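You operate a simulated robot arm through the tools that you are given. There is no shell and no other tool. Be economical: measure what you need, move in short steps, check, and stop when the job is done.

Carry out the task below with a simulated robot arm. There is one attempt and no reset: what you move stays moved.

TASK
Put the white canister and the red cup from the yard table top on the tray.

It is judged by the outcome, as a careful person would: the job done as asked, and still so three seconds after it is handed in. It fails if anything else is knocked over, pushed out of place, dropped, spilled or broken.

THE ROBOT
A 7-joint arm with a two-finger parallel gripper, fixed in place. Base frame: the origin is at the foot of the arm, x ahead of it, y to its left, z up; the work surface is at about z = 0.76. Lengths are in m, angles in degrees, forces in N, time in s.
With the tool pointing down near the work surface it reaches from about 0.3 to 0.7 m from the base axis. Its first joint turns from -66.0 to 66.0 degrees. Payload 1.57 kg.
Tool frame: the origin (TCP) lies between the finger pads and is the grasp point; the fingertips stand 0.03 m ahead of it; z points along the fingers, y is the line along which they close. The gripper opens to 0.11 m. The fingers are 0.024 m wide and 0.012 m thick; the gripper's body (0.048 by 0.112 m) begins 0.078 m behind the TCP.
Orientation is that of the tool frame in the base frame, as a unit quaternion [x, y, z, w]. With the fingers straight down and closing along the base's y, the tool's x points along the base's -x, its y along +y and its z along -z.

THE INTERFACE
- The arm moves only by the tool servo_tool. Its argument "targets" is a list of rows, each a list of 7 numbers: the gripper command, from -1 (fully open) to 1 (shut), values between in proportion, then the shift along the base's x, y, z in m, then the turn, a rotation vector about the base's x, y, z in degrees. In form: [[claw, dx, dy, dz, rx, ry, rz], ...]. A call has 1 to 20 rows; each row shifts and turns the commanded pose from where the row before left it. A row lasts 0.2 s, in which the tool goes at most 0.05 m and 8.6 degrees; a call with a longer step from one row to the next is refused whole, and so is a gripper value outside its range. A pose out of reach is approached as far as the arm can. The call stops where the force on the tool passes 40 N (or 10 N more than at its start, if that is more) or the arm is blocked; 0.2 s more then pass. The fingers move at their own pace (about 0.108 m/s each) and stop on an object; they squeeze with about 26 N. The grip force told is the motor's: it shows also when the fingers shut on nothing. Time passes only in rows, and 0.2 s behind the last, so rows that do not move let the fingers close. It gives the time, the measured TCP pose, the force on the tool (base axes), the opening and the grip force at its end, in the units of the frame above (readings bear some noise), and new pictures: "pictures" is both (left out), scene, wrist or none.
- Cameras (640 x 400 px; columns grow to the right, rows downward): "scene" is fixed at [0.1643, -0.4031, 1.3847]; the picture's right is [0.73, -0.68, 0.00], its down [-0.50, -0.53, -0.68] and it looks along [0.47, 0.50, -0.73] (base axes); focal length 297 px, centre (320, 200). "wrist" rides on the gripper at [-0.036, 0, -0.08] in the tool frame; the picture's right is [0.00, -1.00, 0.00], its down [0.97, 0.00, -0.24] and it looks along [0.24, 0.00, 0.97] (tool axes); focal length 218 px, centre (320, 200).
- locate(camera, pixels): for up to 12 pixels [column, row] of the newest picture of that camera ("zoom" is the newest enlarged one), the place [x, y, z] in the base frame of the surface seen there, good to about 0.002 m. No time passes.
- zoom(camera, box): a new picture of the part [left, top, right, bottom] of that camera's present view, enlarged. No time passes.
- finish_job(): hands the job in; it is judged then, once.

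Work in short steps. Measure before you move; look again where a grasp or a placing could have gone wrong, and mend it. You have 60 turns and 120 pictures in all, the two below and enlarged ones among them. Open the gripper and draw the arm clear of the work before you hand the job in, unless the task says otherwise; then end with one line.

The tools are called after ">>>" as a command line: name --pt "numbers of a row" for each row, then --argument value for the rest, lists and objects as JSON in quotes. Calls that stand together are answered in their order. servo_tool: Moves the arm, as the interface text tells. Its arguments: {"type":"object","properties":{"targets":{"type":"array","items":{"type":"array","items":{"type":"number"}}},"pictures":{"type":"string","enum":["both","scene","wrist","none"]}},"required":["targets"]} The other tools are called the same way: locate (camera, pixels) gives the place of the surface under pixels of a picture; zoom (camera, box) takes an enlarged picture of a part of a camera's view; finish_job () hands the job in.

At the start:

```text
clock: 0.0
tcp_pos: [0.4775, 0.0743, 1.0736]
tool_rot: [0.0, 1.0, 0.0, -0.001]
wrist_force: [0.2, 0.4, -0.7]
opening: 0.11
grasp_force: 0.0
```

scene: 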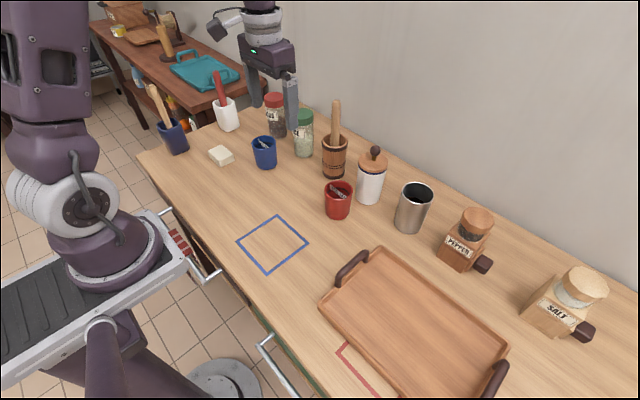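
wrist: 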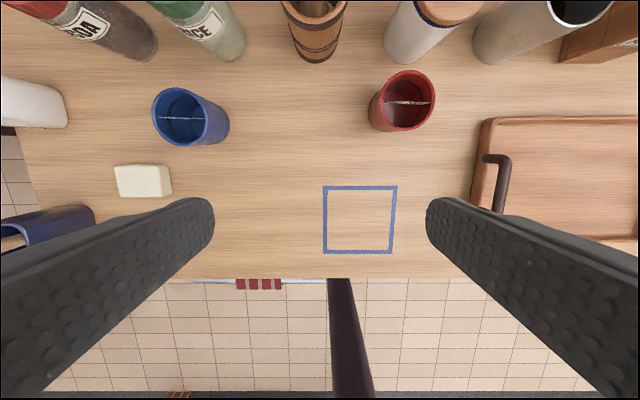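

The white canister (wood lid) is near scene (370,178) and the red cup near (338,200). I measure them and the tray.

>>> zoom --camera "scene" --box '[290, 90, 450, 240]'

>>> locate --camera "scene" --pixels '[[375, 152], [372, 165], [368, 185], [366, 202], [338, 186], [325, 185], [352, 186], [338, 210], [337, 218], [410, 210], [334, 160], [338, 193]]'

>>> locate --camera "scene" --pixels '[[377, 250], [322, 305], [505, 350], [420, 320], [352, 268], [380, 290], [495, 380], [400, 350], [450, 320], [350, 300], [430, 188], [412, 232]]'

>>> locate --camera "wrist" --pixels '[[403, 72], [372, 100], [434, 98], [404, 130], [400, 20], [385, 40], [430, 40], [500, 120], [480, 125], [503, 185], [550, 180], [600, 235]]'

```text
2.67 times, centred on (370, 165) of scene
```

zoom: 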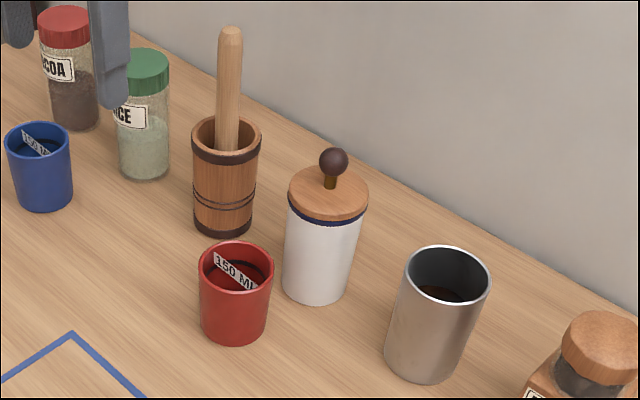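

```text
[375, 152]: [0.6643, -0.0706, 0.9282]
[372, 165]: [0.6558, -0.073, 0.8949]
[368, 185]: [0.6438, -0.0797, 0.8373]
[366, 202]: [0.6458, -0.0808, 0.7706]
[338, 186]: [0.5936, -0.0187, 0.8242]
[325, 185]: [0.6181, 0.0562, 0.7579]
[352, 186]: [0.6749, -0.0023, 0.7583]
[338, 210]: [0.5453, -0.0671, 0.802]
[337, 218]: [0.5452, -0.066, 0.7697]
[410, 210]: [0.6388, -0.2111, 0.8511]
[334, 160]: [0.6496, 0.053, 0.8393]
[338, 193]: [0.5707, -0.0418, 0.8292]
```

```text
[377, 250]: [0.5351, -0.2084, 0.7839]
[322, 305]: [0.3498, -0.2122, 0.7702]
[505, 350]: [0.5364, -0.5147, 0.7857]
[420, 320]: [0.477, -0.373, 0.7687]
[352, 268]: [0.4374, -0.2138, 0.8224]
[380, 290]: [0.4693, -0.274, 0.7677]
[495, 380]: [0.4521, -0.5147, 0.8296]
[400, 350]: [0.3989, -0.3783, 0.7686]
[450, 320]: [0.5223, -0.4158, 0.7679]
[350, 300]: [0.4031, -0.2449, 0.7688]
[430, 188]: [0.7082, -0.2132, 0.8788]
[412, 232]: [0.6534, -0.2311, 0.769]
```

```text
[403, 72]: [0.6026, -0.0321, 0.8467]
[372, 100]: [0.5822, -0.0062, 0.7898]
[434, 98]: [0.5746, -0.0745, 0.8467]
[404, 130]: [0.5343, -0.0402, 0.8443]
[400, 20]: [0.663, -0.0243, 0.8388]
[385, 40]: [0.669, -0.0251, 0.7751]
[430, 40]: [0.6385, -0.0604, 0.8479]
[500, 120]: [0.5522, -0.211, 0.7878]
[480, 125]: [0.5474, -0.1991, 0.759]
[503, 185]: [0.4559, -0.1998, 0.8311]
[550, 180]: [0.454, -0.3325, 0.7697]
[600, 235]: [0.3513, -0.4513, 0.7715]
```

I need precise canister shape (lid, knob height) and cup centre; measuring on the zoom.

>>> locate --camera "zoom" --pixels '[[333, 150], [333, 162], [328, 187], [290, 183], [367, 185], [325, 218], [322, 226], [315, 300], [290, 240], [352, 240], [328, 172], [300, 205]]'

>>> locate --camera "zoom" --pixels '[[202, 262], [271, 268], [236, 243], [234, 290], [232, 340], [204, 320], [265, 320], [226, 120], [230, 30], [258, 150], [225, 235], [236, 265]]'

```text
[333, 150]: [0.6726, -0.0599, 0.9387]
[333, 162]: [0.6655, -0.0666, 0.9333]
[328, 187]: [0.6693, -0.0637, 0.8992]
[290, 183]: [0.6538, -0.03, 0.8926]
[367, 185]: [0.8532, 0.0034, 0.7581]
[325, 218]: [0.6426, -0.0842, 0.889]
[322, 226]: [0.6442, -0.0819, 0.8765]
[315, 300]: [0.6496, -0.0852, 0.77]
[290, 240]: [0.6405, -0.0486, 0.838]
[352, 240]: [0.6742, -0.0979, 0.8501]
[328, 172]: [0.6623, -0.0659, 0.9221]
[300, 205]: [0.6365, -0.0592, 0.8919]
```

```text
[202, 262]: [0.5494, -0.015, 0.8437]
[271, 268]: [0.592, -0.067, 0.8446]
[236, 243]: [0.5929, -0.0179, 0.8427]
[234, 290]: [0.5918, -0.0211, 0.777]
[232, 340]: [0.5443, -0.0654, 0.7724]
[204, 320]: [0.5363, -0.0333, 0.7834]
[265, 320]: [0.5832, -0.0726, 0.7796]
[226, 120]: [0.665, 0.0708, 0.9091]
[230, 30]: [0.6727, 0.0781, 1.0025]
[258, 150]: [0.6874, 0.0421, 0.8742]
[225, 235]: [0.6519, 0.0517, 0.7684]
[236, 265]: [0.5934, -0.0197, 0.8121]
```

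Cup: centre ≈ (0.569,-0.041), r≈0.034, top 0.847. Canister: axis ≈ (0.669,-0.062), lid underside ≈0.885, knob top ≈0.94. I go above the cup first.

>>> servo_tool --pt "-1 0.0183 -0.0231 -0.03 0 0 0" --pt "-1 0.0183 -0.0231 -0.03 0 0 0" --pt "-1 0.0183 -0.0231 -0.03 0 0 0" --pt "-1 0.0183 -0.0231 -0.03 0 0 0" --pt "-1 0.0183 -0.0231 -0.02 0 0 0" --pt "-1 0 0 0 0 0 0"

```text
clock: 1.4
tcp_pos: [0.5695, -0.0388, 0.9324]
tool_rot: [0.0, 1.0, 0.0, 0.0]
wrist_force: [0.1, 0.0, 0.0]
opening: 0.11
grasp_force: 0.1
```

scene: 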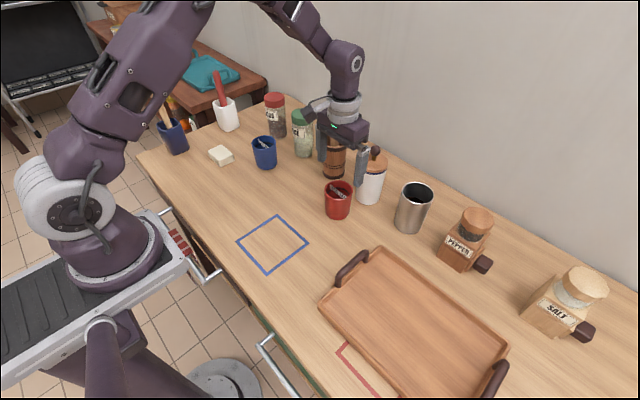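
wrist: 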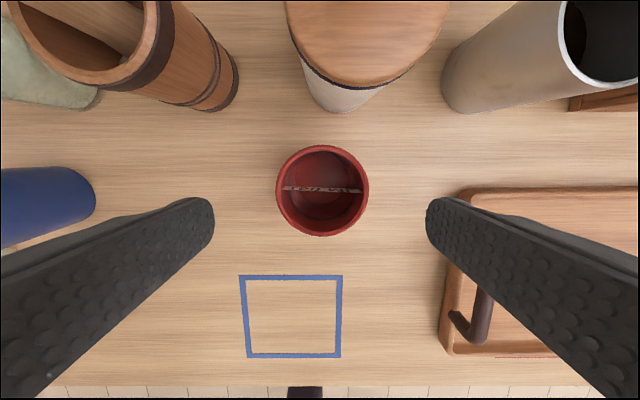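

Cup centred between fingers at (322,190). Check clearance of the hand against the canister.

>>> zoom --camera "scene" --box '[280, 60, 420, 230]'

>>> locate --camera "wrist" --pixels '[[322, 148], [322, 232], [279, 190], [366, 190], [365, 84], [300, 40], [440, 40], [368, 5], [345, 110], [236, 80], [345, 95], [322, 210]]'

```text
2.35 times, centred on (350, 145) of scene
```

zoom: 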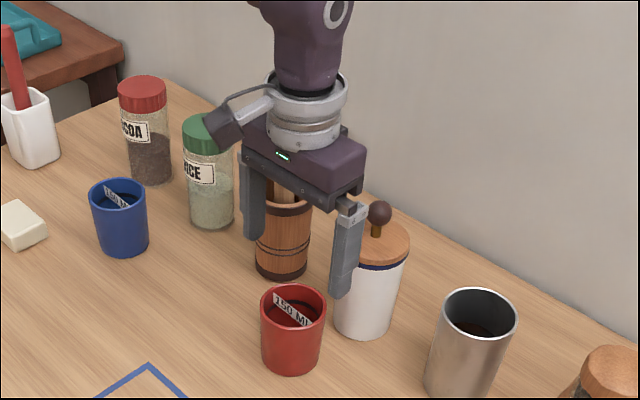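

```text
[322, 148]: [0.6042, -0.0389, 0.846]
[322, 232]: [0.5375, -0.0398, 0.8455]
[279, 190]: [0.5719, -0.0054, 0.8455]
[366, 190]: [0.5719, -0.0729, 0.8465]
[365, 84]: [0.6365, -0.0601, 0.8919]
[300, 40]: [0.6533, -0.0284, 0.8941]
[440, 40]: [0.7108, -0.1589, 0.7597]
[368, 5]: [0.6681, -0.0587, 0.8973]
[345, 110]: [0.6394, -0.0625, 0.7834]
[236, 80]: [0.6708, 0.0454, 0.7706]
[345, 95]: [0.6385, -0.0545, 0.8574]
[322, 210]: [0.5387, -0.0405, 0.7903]
```

Cup centre (0.571,-0.039), aligned. Descend to z≈0.822 and close.

>>> servo_tool --pt "-1 0.001 0 -0.03 0 0 0" --pt "-1 0 0 -0.03 0 0 0" --pt "-1 0 0 -0.03 0 0 0" --pt "-1 0 0 -0.02 0 0 0" --pt "-1 0 0 0 0 0 0" --pt "1 0 0 0 0 0 0" --pt "1 0 0 0 0 0 0" --pt "1 0 0 0 0 0 0"

```text
clock: 3.2
tcp_pos: [0.5689, -0.0426, 0.8216]
tool_rot: [-0.001, 1.0, 0.0, 0.0]
wrist_force: [-0.2, 0.2, -0.3]
opening: 0.0759
grasp_force: 26.1
```

scene: 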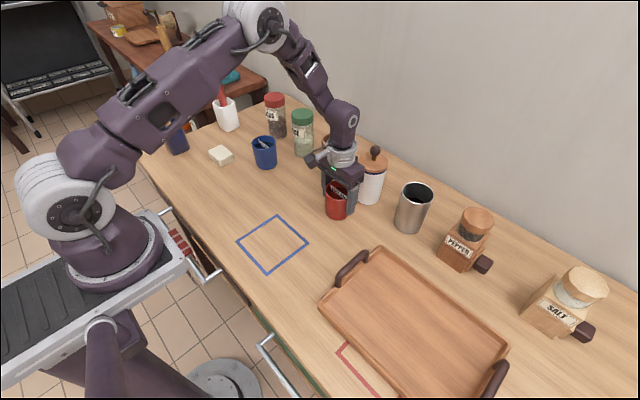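
wrist: 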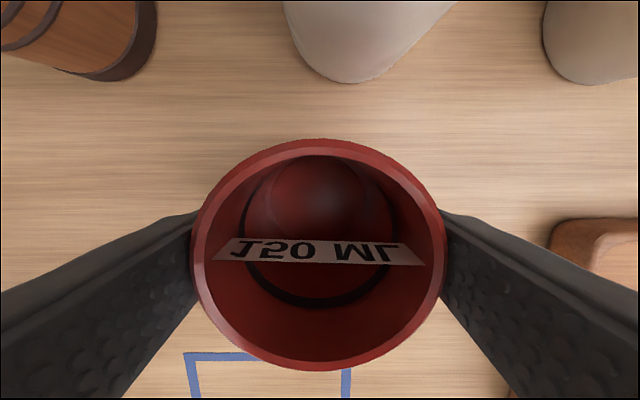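

Cup held (opening 0.076, 26 N). Lift straight up, then carry gently to above the tray at about (0.49,-0.42).

>>> servo_tool --pt "1 0 0 0.01 0 0 0" --pt "1 0 0 0.02 0 0 0" --pt "1 0 0 0.03 0 0 0" --pt "1 0 0 0.03 0 0 0" --pt "1 0 0 0.01 0 0 0" --pt "1 0 0 0 0 0 0"

>>> servo_tool --pt "1 -0.002 -0.01 0 0 0 0" --pt "1 -0.004 -0.02 0 0 0 0" --pt "1 -0.006 -0.03 0 0 0 0" --pt "1 -0.006 -0.03 0 0 0 0" --pt "1 -0.006 -0.03 0 0 0 0" --pt "1 -0.006 -0.03 0 0 0 0" --pt "1 -0.006 -0.03 0 0 0 0" --pt "1 -0.006 -0.03 0 0 0 0" --pt "1 -0.006 -0.03 0 0 0 0" --pt "1 -0.006 -0.03 0 0 0 0" --pt "1 -0.006 -0.03 0 0 0 0" --pt "1 -0.006 -0.03 0 0 0 0" --pt "1 -0.006 -0.03 0 0 0 0" --pt "1 -0.004 -0.012 0 0 0 0" --pt "1 -0.002 -0.005 0 0 0 0" --pt "1 0 0 0 0 0 0"

```text
clock: 4.6
tcp_pos: [0.5711, -0.0415, 0.922]
tool_rot: [0.0, 1.0, 0.0, 0.001]
wrist_force: [0.6, -0.8, -1.7]
opening: 0.0761
grasp_force: 26.5
```

scene: 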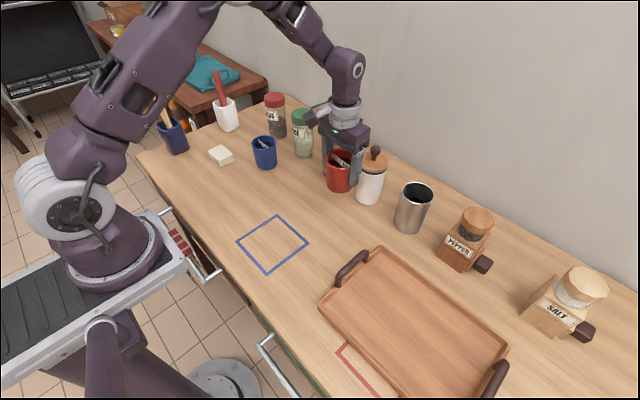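
wrist: 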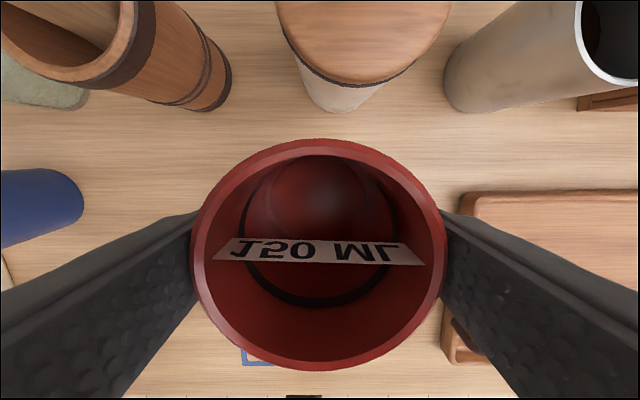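

```text
clock: 8.0
tcp_pos: [0.492, -0.4175, 0.9235]
tool_rot: [0.0, 1.0, 0.0, 0.0]
wrist_force: [-0.5, -0.4, -1.0]
opening: 0.0757
grasp_force: 25.9
```

scene: 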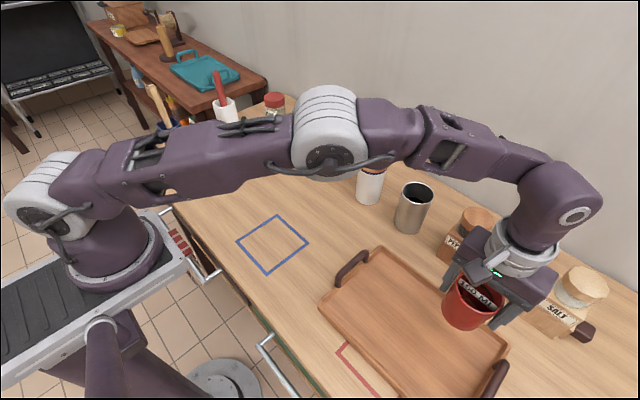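
wrist: 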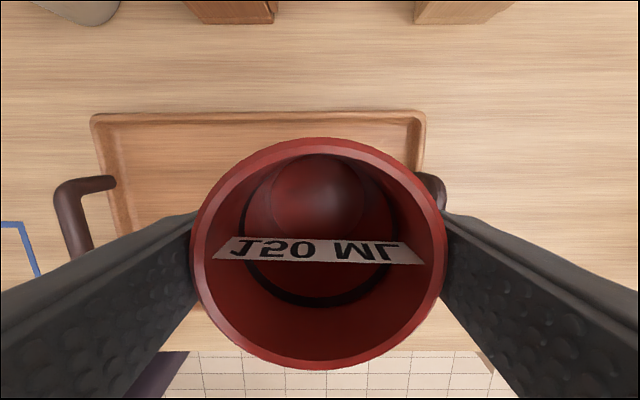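

Above tray. The tray floor is ~0.010 above the table, so release height is ≈0.832; descend with a soft finish.

>>> servo_tool --pt "1 0 0 -0.02 0 0 0" --pt "1 0 0 -0.03 0 0 0" --pt "1 0 0 -0.02 0 0 0" --pt "1 0 0 -0.012 0 0 0" --pt "1 0 0 -0.005 0 0 0" --pt "1 0 0 -0.003 0 0 0" --pt "1 0 0 0 0 0 0"

```text
clock: 9.6
tcp_pos: [0.4922, -0.4207, 0.8336]
tool_rot: [0.0, 1.0, 0.0, 0.0]
wrist_force: [-0.3, -0.5, -1.7]
opening: 0.0758
grasp_force: 26.3
```

scene: 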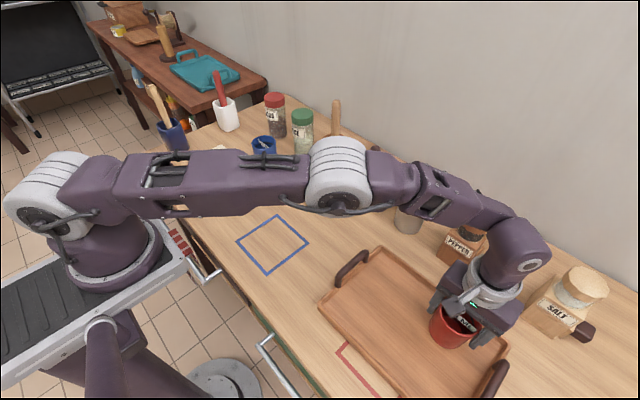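
wrist: 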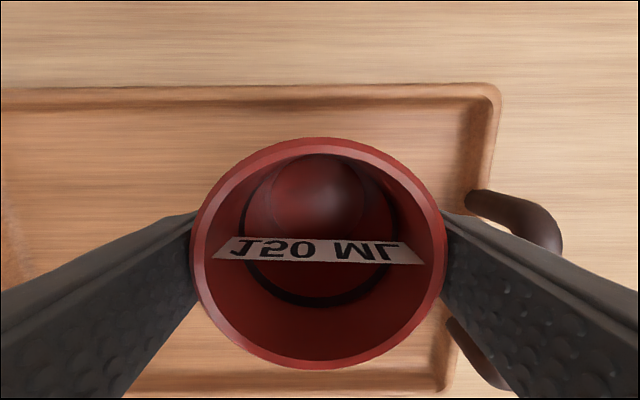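

Nearly down. Check how far the handle is from the right finger before opening, while touching down by 2 mm steps.

>>> servo_tool --pt "1 0 0 -0.001 0 0 0" --pt "1 0 0 -0.001 0 0 0" --pt "1 0 0 0 0 0 0" --pictures "none"

>>> locate --camera "wrist" --pixels '[[475, 200], [520, 210], [555, 245], [485, 360], [455, 335], [480, 180]]'

```text
clock: 10.4
tcp_pos: [0.494, -0.4204, 0.8321]
tool_rot: [0.0, 1.0, 0.0, 0.001]
wrist_force: [0.8, 1.6, 4.5]
opening: 0.0758
grasp_force: 26.0
```

```text
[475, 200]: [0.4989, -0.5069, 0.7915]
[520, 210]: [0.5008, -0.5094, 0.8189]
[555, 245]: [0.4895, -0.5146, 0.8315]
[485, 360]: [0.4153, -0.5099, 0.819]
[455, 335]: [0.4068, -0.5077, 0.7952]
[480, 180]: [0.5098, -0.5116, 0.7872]
```

Contact felt (Fz 4.5 N); the handle starts at y≈-0.507. Open partly, then rise straight up.

>>> servo_tool --pt "-0.7 0 0 0 0 0 0" --pt "-0.7 0 0 0 0 0 0" --pt "-0.7 0 0 0.02 0 0 0" --pt "-0.7 0 0 0.04 0 0 0" --pt "-0.7 0 0 0.05 0 0 0" --pt "-0.7 0 0 0.05 0 0 0" --pt "-0.7 0 0 0.03 0 0 0" --pt "-0.7 0 0 0 0 0 0"

```text
clock: 12.2
tcp_pos: [0.49, -0.4188, 1.022]
tool_rot: [0.0, 1.0, 0.0, 0.0]
wrist_force: [0.1, 0.1, 0.0]
opening: 0.0934
grasp_force: 0.1
```

scene: 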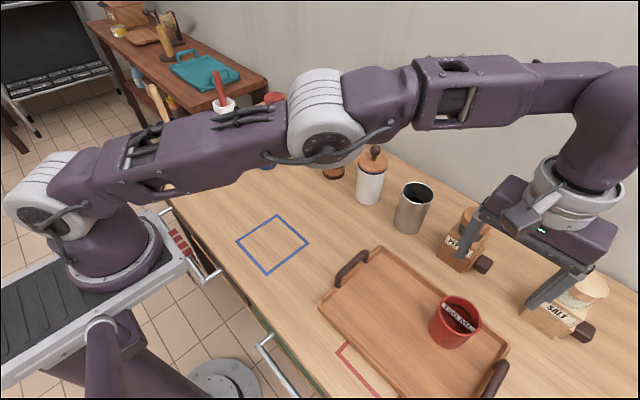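
wrist: 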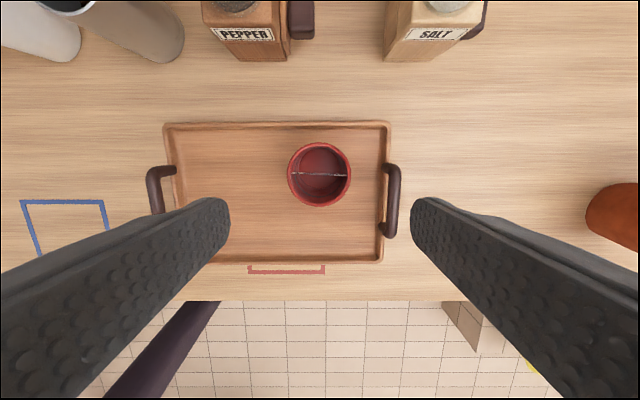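

The cup stands on the tray. Now move to in front of the canister, tilting the tool 60° so the fingers can grip the body under the lid.

>>> servo_tool --pt "-0.7 0.0033 0.0297 0 0 -7.5 0" --pt "-0.7 0.0033 0.0297 0 0 -7.5 0" --pt "-0.7 0.0033 0.0297 0 0 -7.5 0" --pt "-0.7 0.0033 0.0297 0 0 -7.5 0" --pt "-0.7 0.0033 0.0297 0 0 -7.5 0" --pt "-0.7 0.0033 0.0297 0 0 -7.5 0" --pt "-0.7 0.0033 0.0297 0 0 -7.5 0" --pt "-0.7 0.0033 0.0297 0 0 -7.5 0" --pt "-0.7 0.0033 0.0297 0 0 0 0" --pt "-0.7 0.0033 0.0297 0 0 0 0" --pt "-0.7 0.0033 0.0297 0 0 0 0" --pt "-0.7 0.0033 0.0297 0 0 0 0" --pt "-0.7 0 0 0 0 0 0"

```text
clock: 15.0
tcp_pos: [0.5322, -0.0625, 1.0201]
tool_rot: [-0.001, 0.866, 0.001, 0.5]
wrist_force: [0.7, -0.5, 0.1]
opening: 0.0936
grasp_force: 0.1
```

scene: 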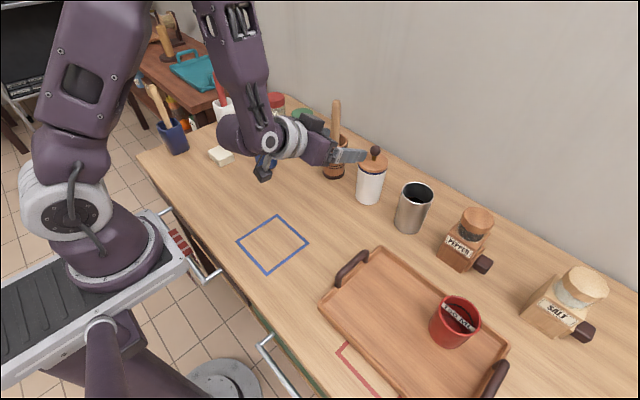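
wrist: 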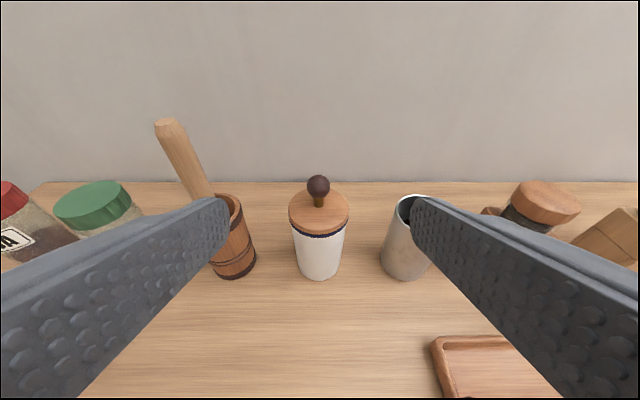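

The canister is centred (318,240). Check the wrist joint's lowest parts versus the items beneath before lowering.

>>> locate --camera "scene" --pixels '[[262, 176], [258, 165], [235, 150], [225, 140], [270, 150], [310, 160], [298, 125], [262, 150]]'

>>> locate --camera "wrist" --pixels '[[318, 275], [295, 245], [343, 245], [290, 212], [348, 212], [318, 255], [255, 262], [240, 215], [383, 262], [395, 205]]'

>>> zoom --camera "scene" --box '[200, 80, 400, 220]'

```text
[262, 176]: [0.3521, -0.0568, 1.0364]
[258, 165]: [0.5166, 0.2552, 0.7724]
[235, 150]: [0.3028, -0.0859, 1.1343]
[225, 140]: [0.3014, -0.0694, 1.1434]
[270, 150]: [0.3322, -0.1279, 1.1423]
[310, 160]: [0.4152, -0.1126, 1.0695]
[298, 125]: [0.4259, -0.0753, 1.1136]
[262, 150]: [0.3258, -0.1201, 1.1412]
```

```text
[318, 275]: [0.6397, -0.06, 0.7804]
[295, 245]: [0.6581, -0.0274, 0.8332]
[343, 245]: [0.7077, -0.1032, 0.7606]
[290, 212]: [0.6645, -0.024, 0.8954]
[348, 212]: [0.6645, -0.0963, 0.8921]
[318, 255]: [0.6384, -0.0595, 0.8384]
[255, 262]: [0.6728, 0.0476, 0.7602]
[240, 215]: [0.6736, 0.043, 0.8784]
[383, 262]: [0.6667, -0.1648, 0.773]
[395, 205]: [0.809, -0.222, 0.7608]
```

```text
2.86 times, centred on (300, 150) of scene
```

zoom: 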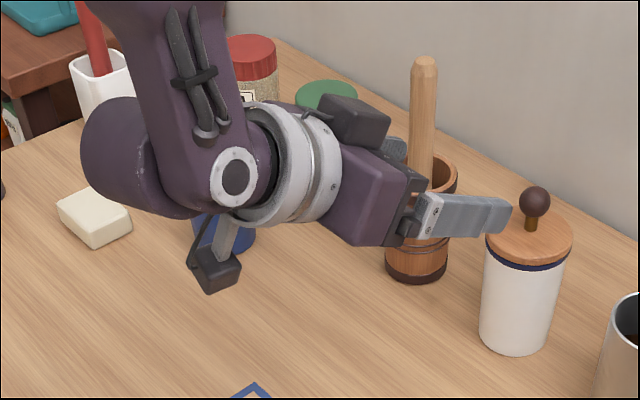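

Lowest wrist part stays ≈0.016 above TCP height, so it clears the table. Lower to staging (0.563,-0.060,0.889).

>>> servo_tool --pt "-0.7 0.006 0.001 -0.03 0 0 0" --pt "-0.7 0.006 0.001 -0.03 0 0 0" --pt "-0.7 0.006 0 -0.03 0 0 0" --pt "-0.7 0.006 0 -0.03 0 0 0" --pt "-0.7 0.006 0 -0.011 0 0 0" --pt "-0.7 0 0 0 0 0 0"

```text
clock: 16.4
tcp_pos: [0.562, -0.0617, 0.8906]
tool_rot: [0.0, 0.866, 0.0, 0.5]
wrist_force: [0.0, 0.1, 0.1]
opening: 0.0937
grasp_force: 0.0
```

scene: 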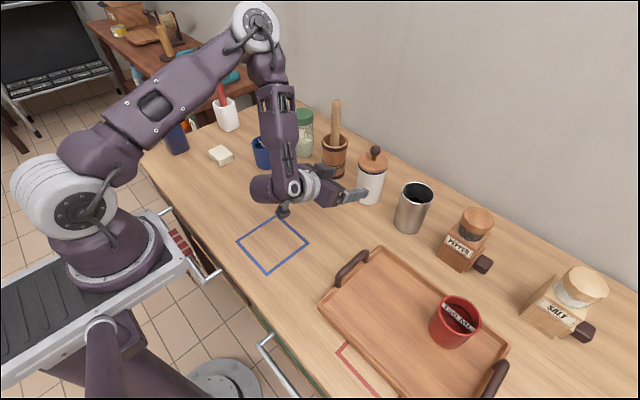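
wrist: 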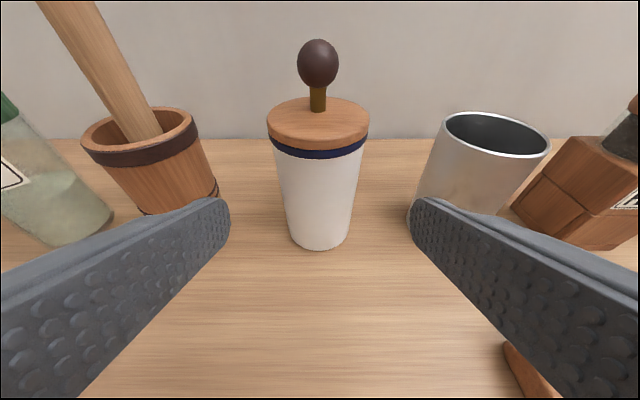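

Canister centred at column 318. Advance along the tool axis to (0.667,-0.061,0.829).

>>> servo_tool --pt "-0.7 0.0173 0 -0.0102 0 0 0" --pt "-0.7 0.0173 0 -0.0102 0 0 0" --pt "-0.7 0.0173 0 -0.0102 0 0 0" --pt "-0.7 0.0173 0 -0.0102 0 0 0" --pt "-0.7 0.0173 0 -0.0102 0 0 0" --pt "-0.7 0.0173 0 -0.0102 0 0 0" --pt "-0.7 0 0 0 0 0 0"

```text
clock: 18.0
tcp_pos: [0.6661, -0.0615, 0.8288]
tool_rot: [0.0, 0.866, 0.0, 0.501]
wrist_force: [0.0, -0.2, -0.1]
opening: 0.0935
grasp_force: 0.1
```

scene: 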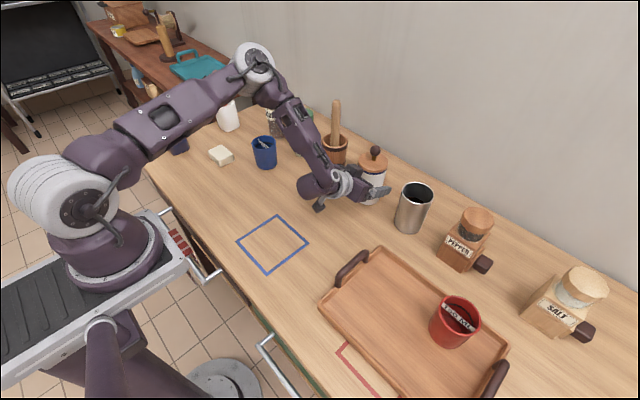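
wrist: 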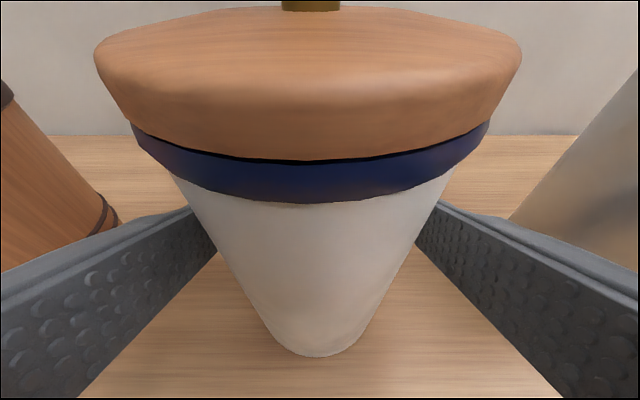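

The fingers straddle the white body below the lid. Close, then lift a little as a test.

>>> servo_tool --pt "1 0 0 0 0 0 0" --pt "1 0 0 0 0 0 0" --pt "1 0 0 0 0 0 0" --pt "1 0 0 0 0 0 0"

>>> servo_tool --pt "1 0 0 0.01 0 0 0" --pt "1 0 0 0.015 0 0 0" --pt "1 0 0 0.015 0 0 0" --pt "1 0 0 0 0 0 0"

```text
clock: 19.0
tcp_pos: [0.6663, -0.0613, 0.8286]
tool_rot: [0.0, 0.866, 0.0, 0.5]
wrist_force: [0.4, 0.9, 0.1]
opening: 0.076
grasp_force: 25.6
```

scene: 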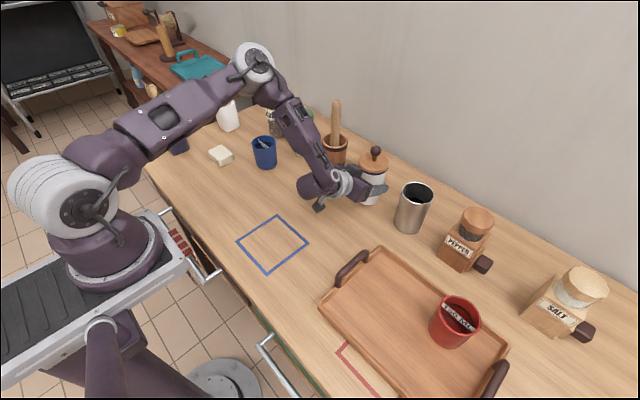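
wrist: 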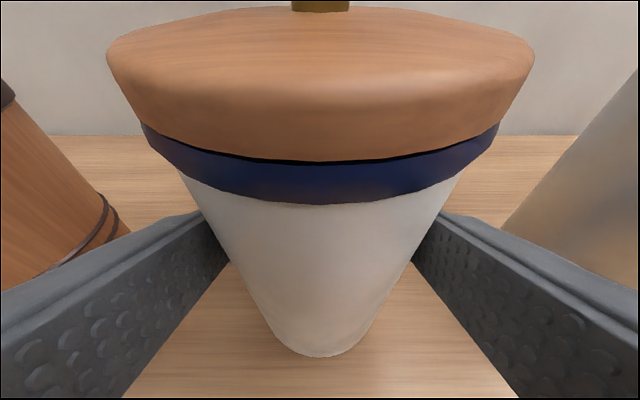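

```text
clock: 20.0
tcp_pos: [0.6645, -0.0632, 0.8689]
tool_rot: [0.001, 0.866, -0.001, 0.5]
wrist_force: [0.7, -0.1, -3.4]
opening: 0.0761
grasp_force: 25.5
```

scene: 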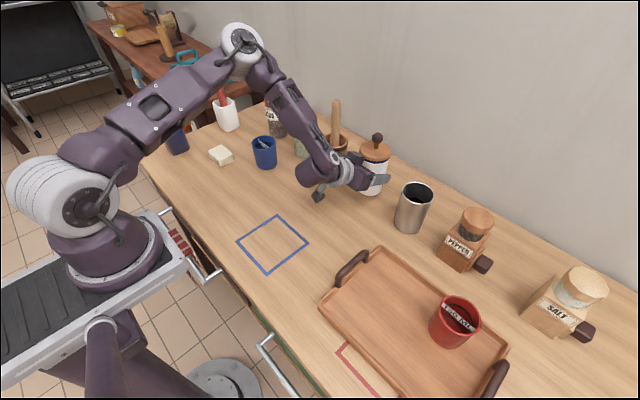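
wrist: 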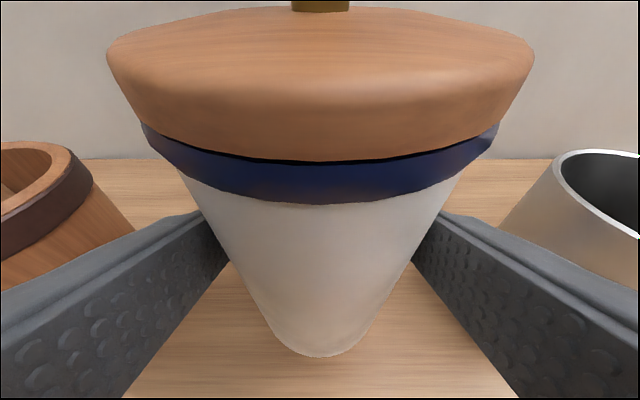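

Canister and lid lift together, steady. Raise more and draw back toward the robot, then go sideways to above the tray's left half.

>>> servo_tool --pt "1 0 0 0.02 0 0 0" --pt "1 -0.01 0 0.03 0 0 0" --pt "1 -0.02 0 0.02 0 0 0" --pt "1 -0.03 0 0 0 0 0" --pt "1 -0.03 0 0 0 0 0" --pt "1 -0.03 0 0 0 0 0" --pt "1 -0.02 -0.015 0 0 0 0" --pt "1 -0.02 -0.025 0 0 0 0" --pt "1 -0.018 -0.03 0 0 0 0" --pt "1 -0.015 -0.03 0 0 0 0" --pt "1 -0.015 -0.03 0 0 0 0" --pt "1 -0.007 -0.03 0 0 0 0" --pt "1 -0.004 -0.03 0 0 0 0" --pt "1 -0.002 -0.03 0 0 0 0" --pt "1 -0.002 -0.015 0 0 0 0" --pt "1 0 -0.007 0 0 0 0" --pt "1 0 0 0 0 0 0"

```text
clock: 23.6
tcp_pos: [0.4403, -0.3018, 0.9388]
tool_rot: [0.0, 0.866, 0.0, 0.5]
wrist_force: [-0.4, -0.3, -3.6]
opening: 0.0759
grasp_force: 25.4
```

scene: 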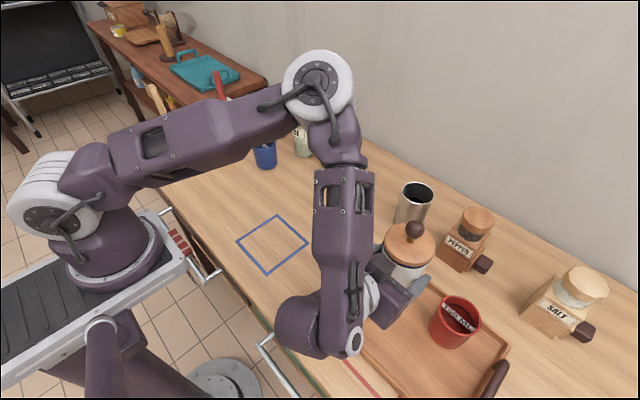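
wrist: 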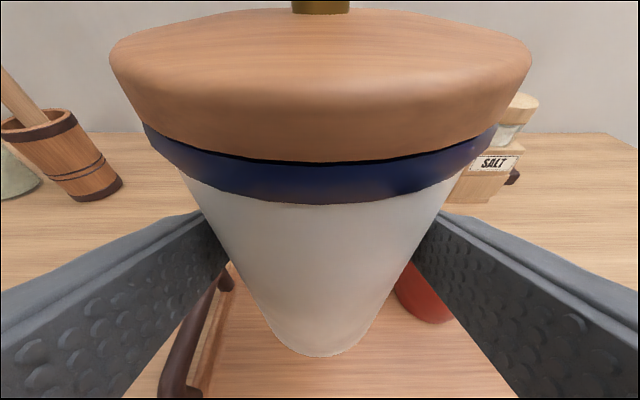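

At (0.440,-0.302), clear of the handle and cup. Descend to just above the release height (≈0.839).

>>> servo_tool --pt "1 0 -0.001 -0.02 0 0 0" --pt "1 0 0 -0.03 0 0 0" --pt "1 0 0 -0.025 0 0 0" --pt "1 0 0 -0.014 0 0 0" --pt "1 0 0 -0.005 0 0 0" --pt "1 0 0 0 0 0 0"

```text
clock: 25.0
tcp_pos: [0.4419, -0.3033, 0.844]
tool_rot: [-0.001, 0.866, 0.001, 0.5]
wrist_force: [-1.0, 0.8, -3.4]
opening: 0.0761
grasp_force: 25.9
```

scene: 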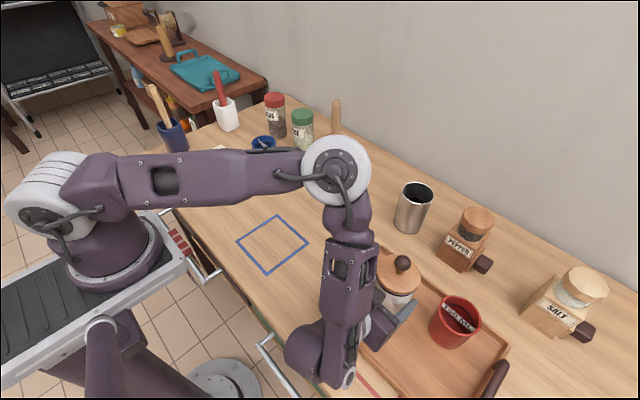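
wrist: 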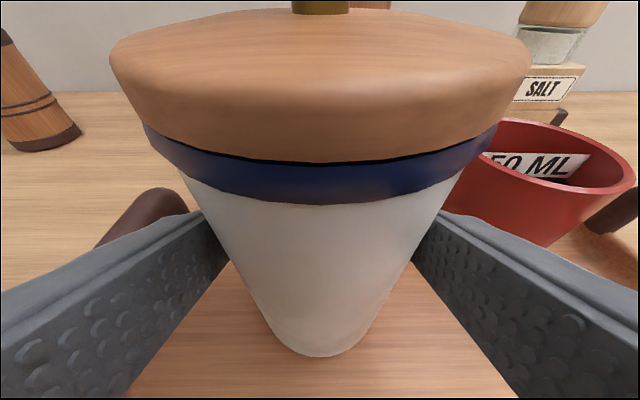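

Still ~4 mm above the tray; touch down with small steps.

>>> servo_tool --pt "1 0 0 -0.002 0 0 0" --pt "1 0 0 -0.0015 0 0 0" --pt "1 0 0 -0.001 0 0 0" --pt "1 0 0 0 0 0 0" --pictures "none"

```text
clock: 26.0
tcp_pos: [0.4427, -0.3026, 0.8386]
tool_rot: [0.001, 0.866, 0.0, 0.501]
wrist_force: [-2.4, 3.6, 6.8]
opening: 0.0762
grasp_force: 26.1
```

Contact (Fz +6.8 N). Open partly and look before backing out.

>>> servo_tool --pt "-0.3 0 0 0 0 0 0" --pt "-0.6 0 0 0 0 0 0" --pt "-0.6 0 0 0 0 0 0"

```text
clock: 26.8
tcp_pos: [0.4421, -0.3032, 0.8392]
tool_rot: [0.001, 0.866, -0.001, 0.501]
wrist_force: [-0.1, -0.6, -0.5]
opening: 0.088
grasp_force: 0.0
```

scene: 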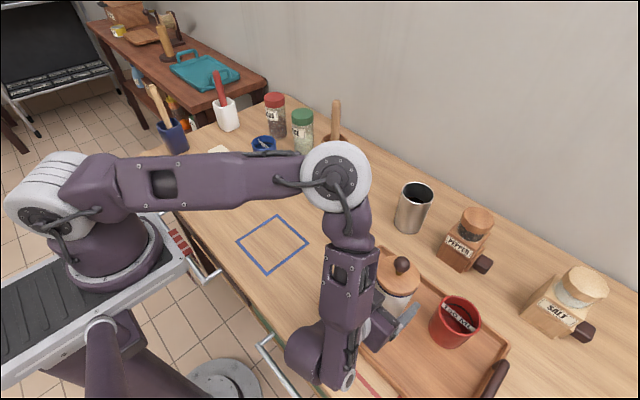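
wrist: 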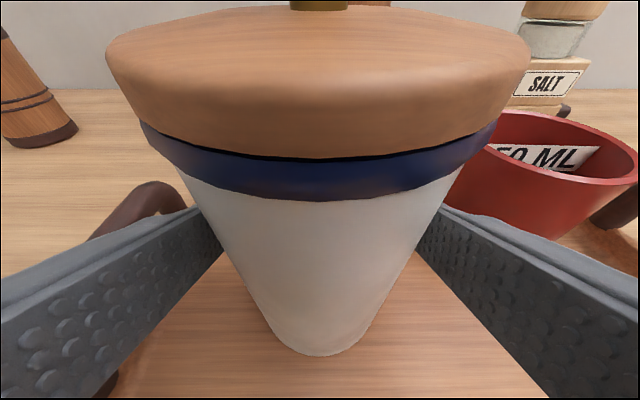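

Fingers are clear on both sides. Back out along the tool axis, then rise.

>>> servo_tool --pt "-0.65 -0.009 0 0.005 0 0 0" --pt "-0.65 -0.0173 0 0.01 0 0 0" --pt "-0.65 -0.0173 0 0.01 0 0 0" --pt "-0.65 -0.0173 0 0.01 0 0 0" --pt "-0.65 -0.0173 0 0.01 0 0 0" --pt "-0.65 -0.0173 0 0.01 0 0 0" --pt "-0.65 0 0 0 0 0 0"

```text
clock: 28.4
tcp_pos: [0.3485, -0.3042, 0.894]
tool_rot: [0.0, 0.866, 0.0, 0.5]
wrist_force: [0.6, -0.7, -0.4]
opening: 0.0907
grasp_force: 0.0
```

scene: 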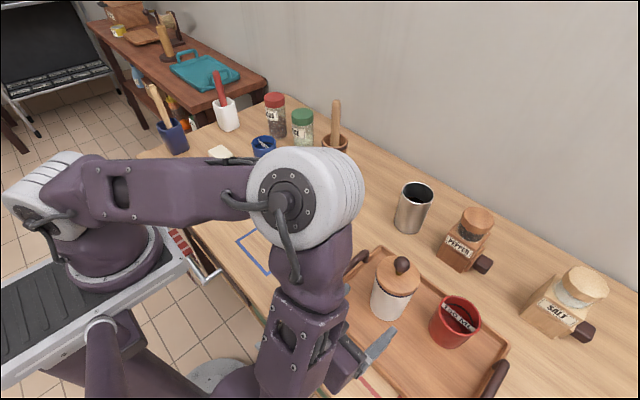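
wrist: 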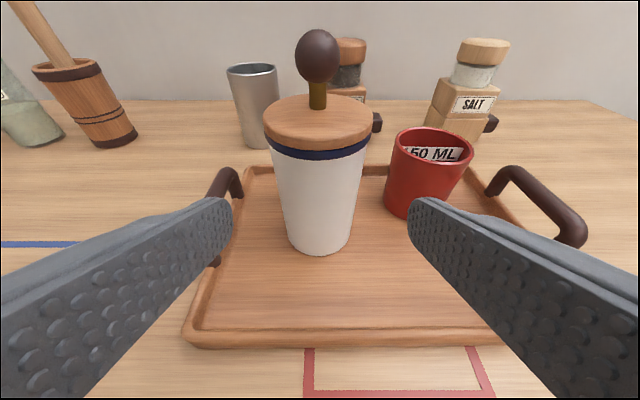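

Both stand upright on the tray and the fingers are past the canister. Rise well clear and check once more.

>>> servo_tool --pt "-0.8 0 0 0.03 0 0 0" --pt "-0.8 0 0 0.03 0 0 0" --pt "-0.8 0 0 0.03 0 0 0" --pt "-0.8 0 0 0.03 0 0 0" --pt "-1 0 0.02 0.02 0 0 0" --pt "-1 0 0.03 0.01 0 0 0" --pt "-1 0 0.03 0 0 0 0" --pt "-1 0 0.03 0 0 0 0" --pt "-1 0 0.03 0 0 0 0" --pt "-1 0 0.03 0 0 0 0" --pt "-1 0 0 0 0 0 0"

```text
clock: 30.8
tcp_pos: [0.3453, -0.1812, 1.0462]
tool_rot: [0.0, 0.866, 0.0, 0.5]
wrist_force: [1.3, 0.2, 0.4]
opening: 0.1098
grasp_force: 0.1
out of reach, approached as far as the arm can: row 9, 10
```

scene: 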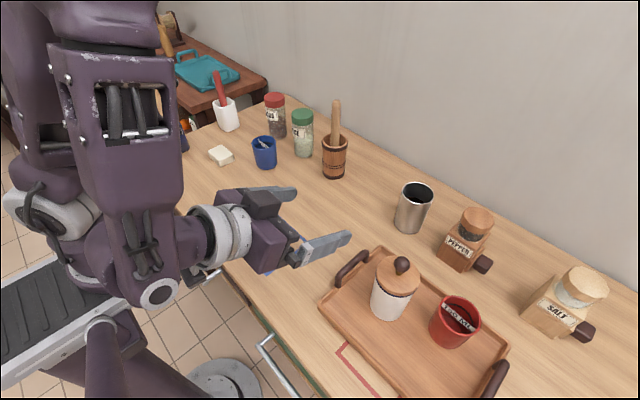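
wrist: 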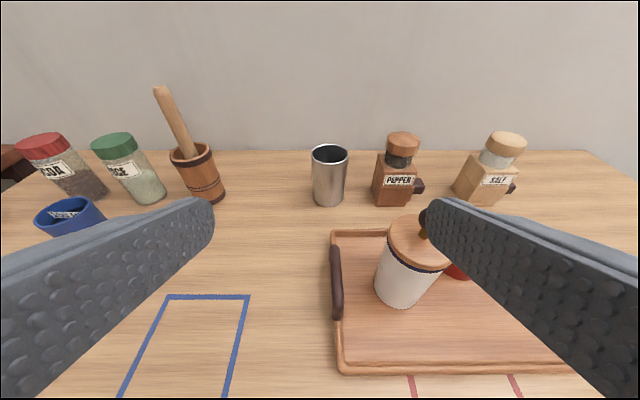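

The canister and cup are upright on the tray, everything else is where it was, and the gripper is open and clear; I hand the job in.

>>> finish_job

```text
The job is handed in.
```

The white canister, with its lid on, and the red cup are both standing upright on the tray; nothing else was moved, and the gripper is open and clear.
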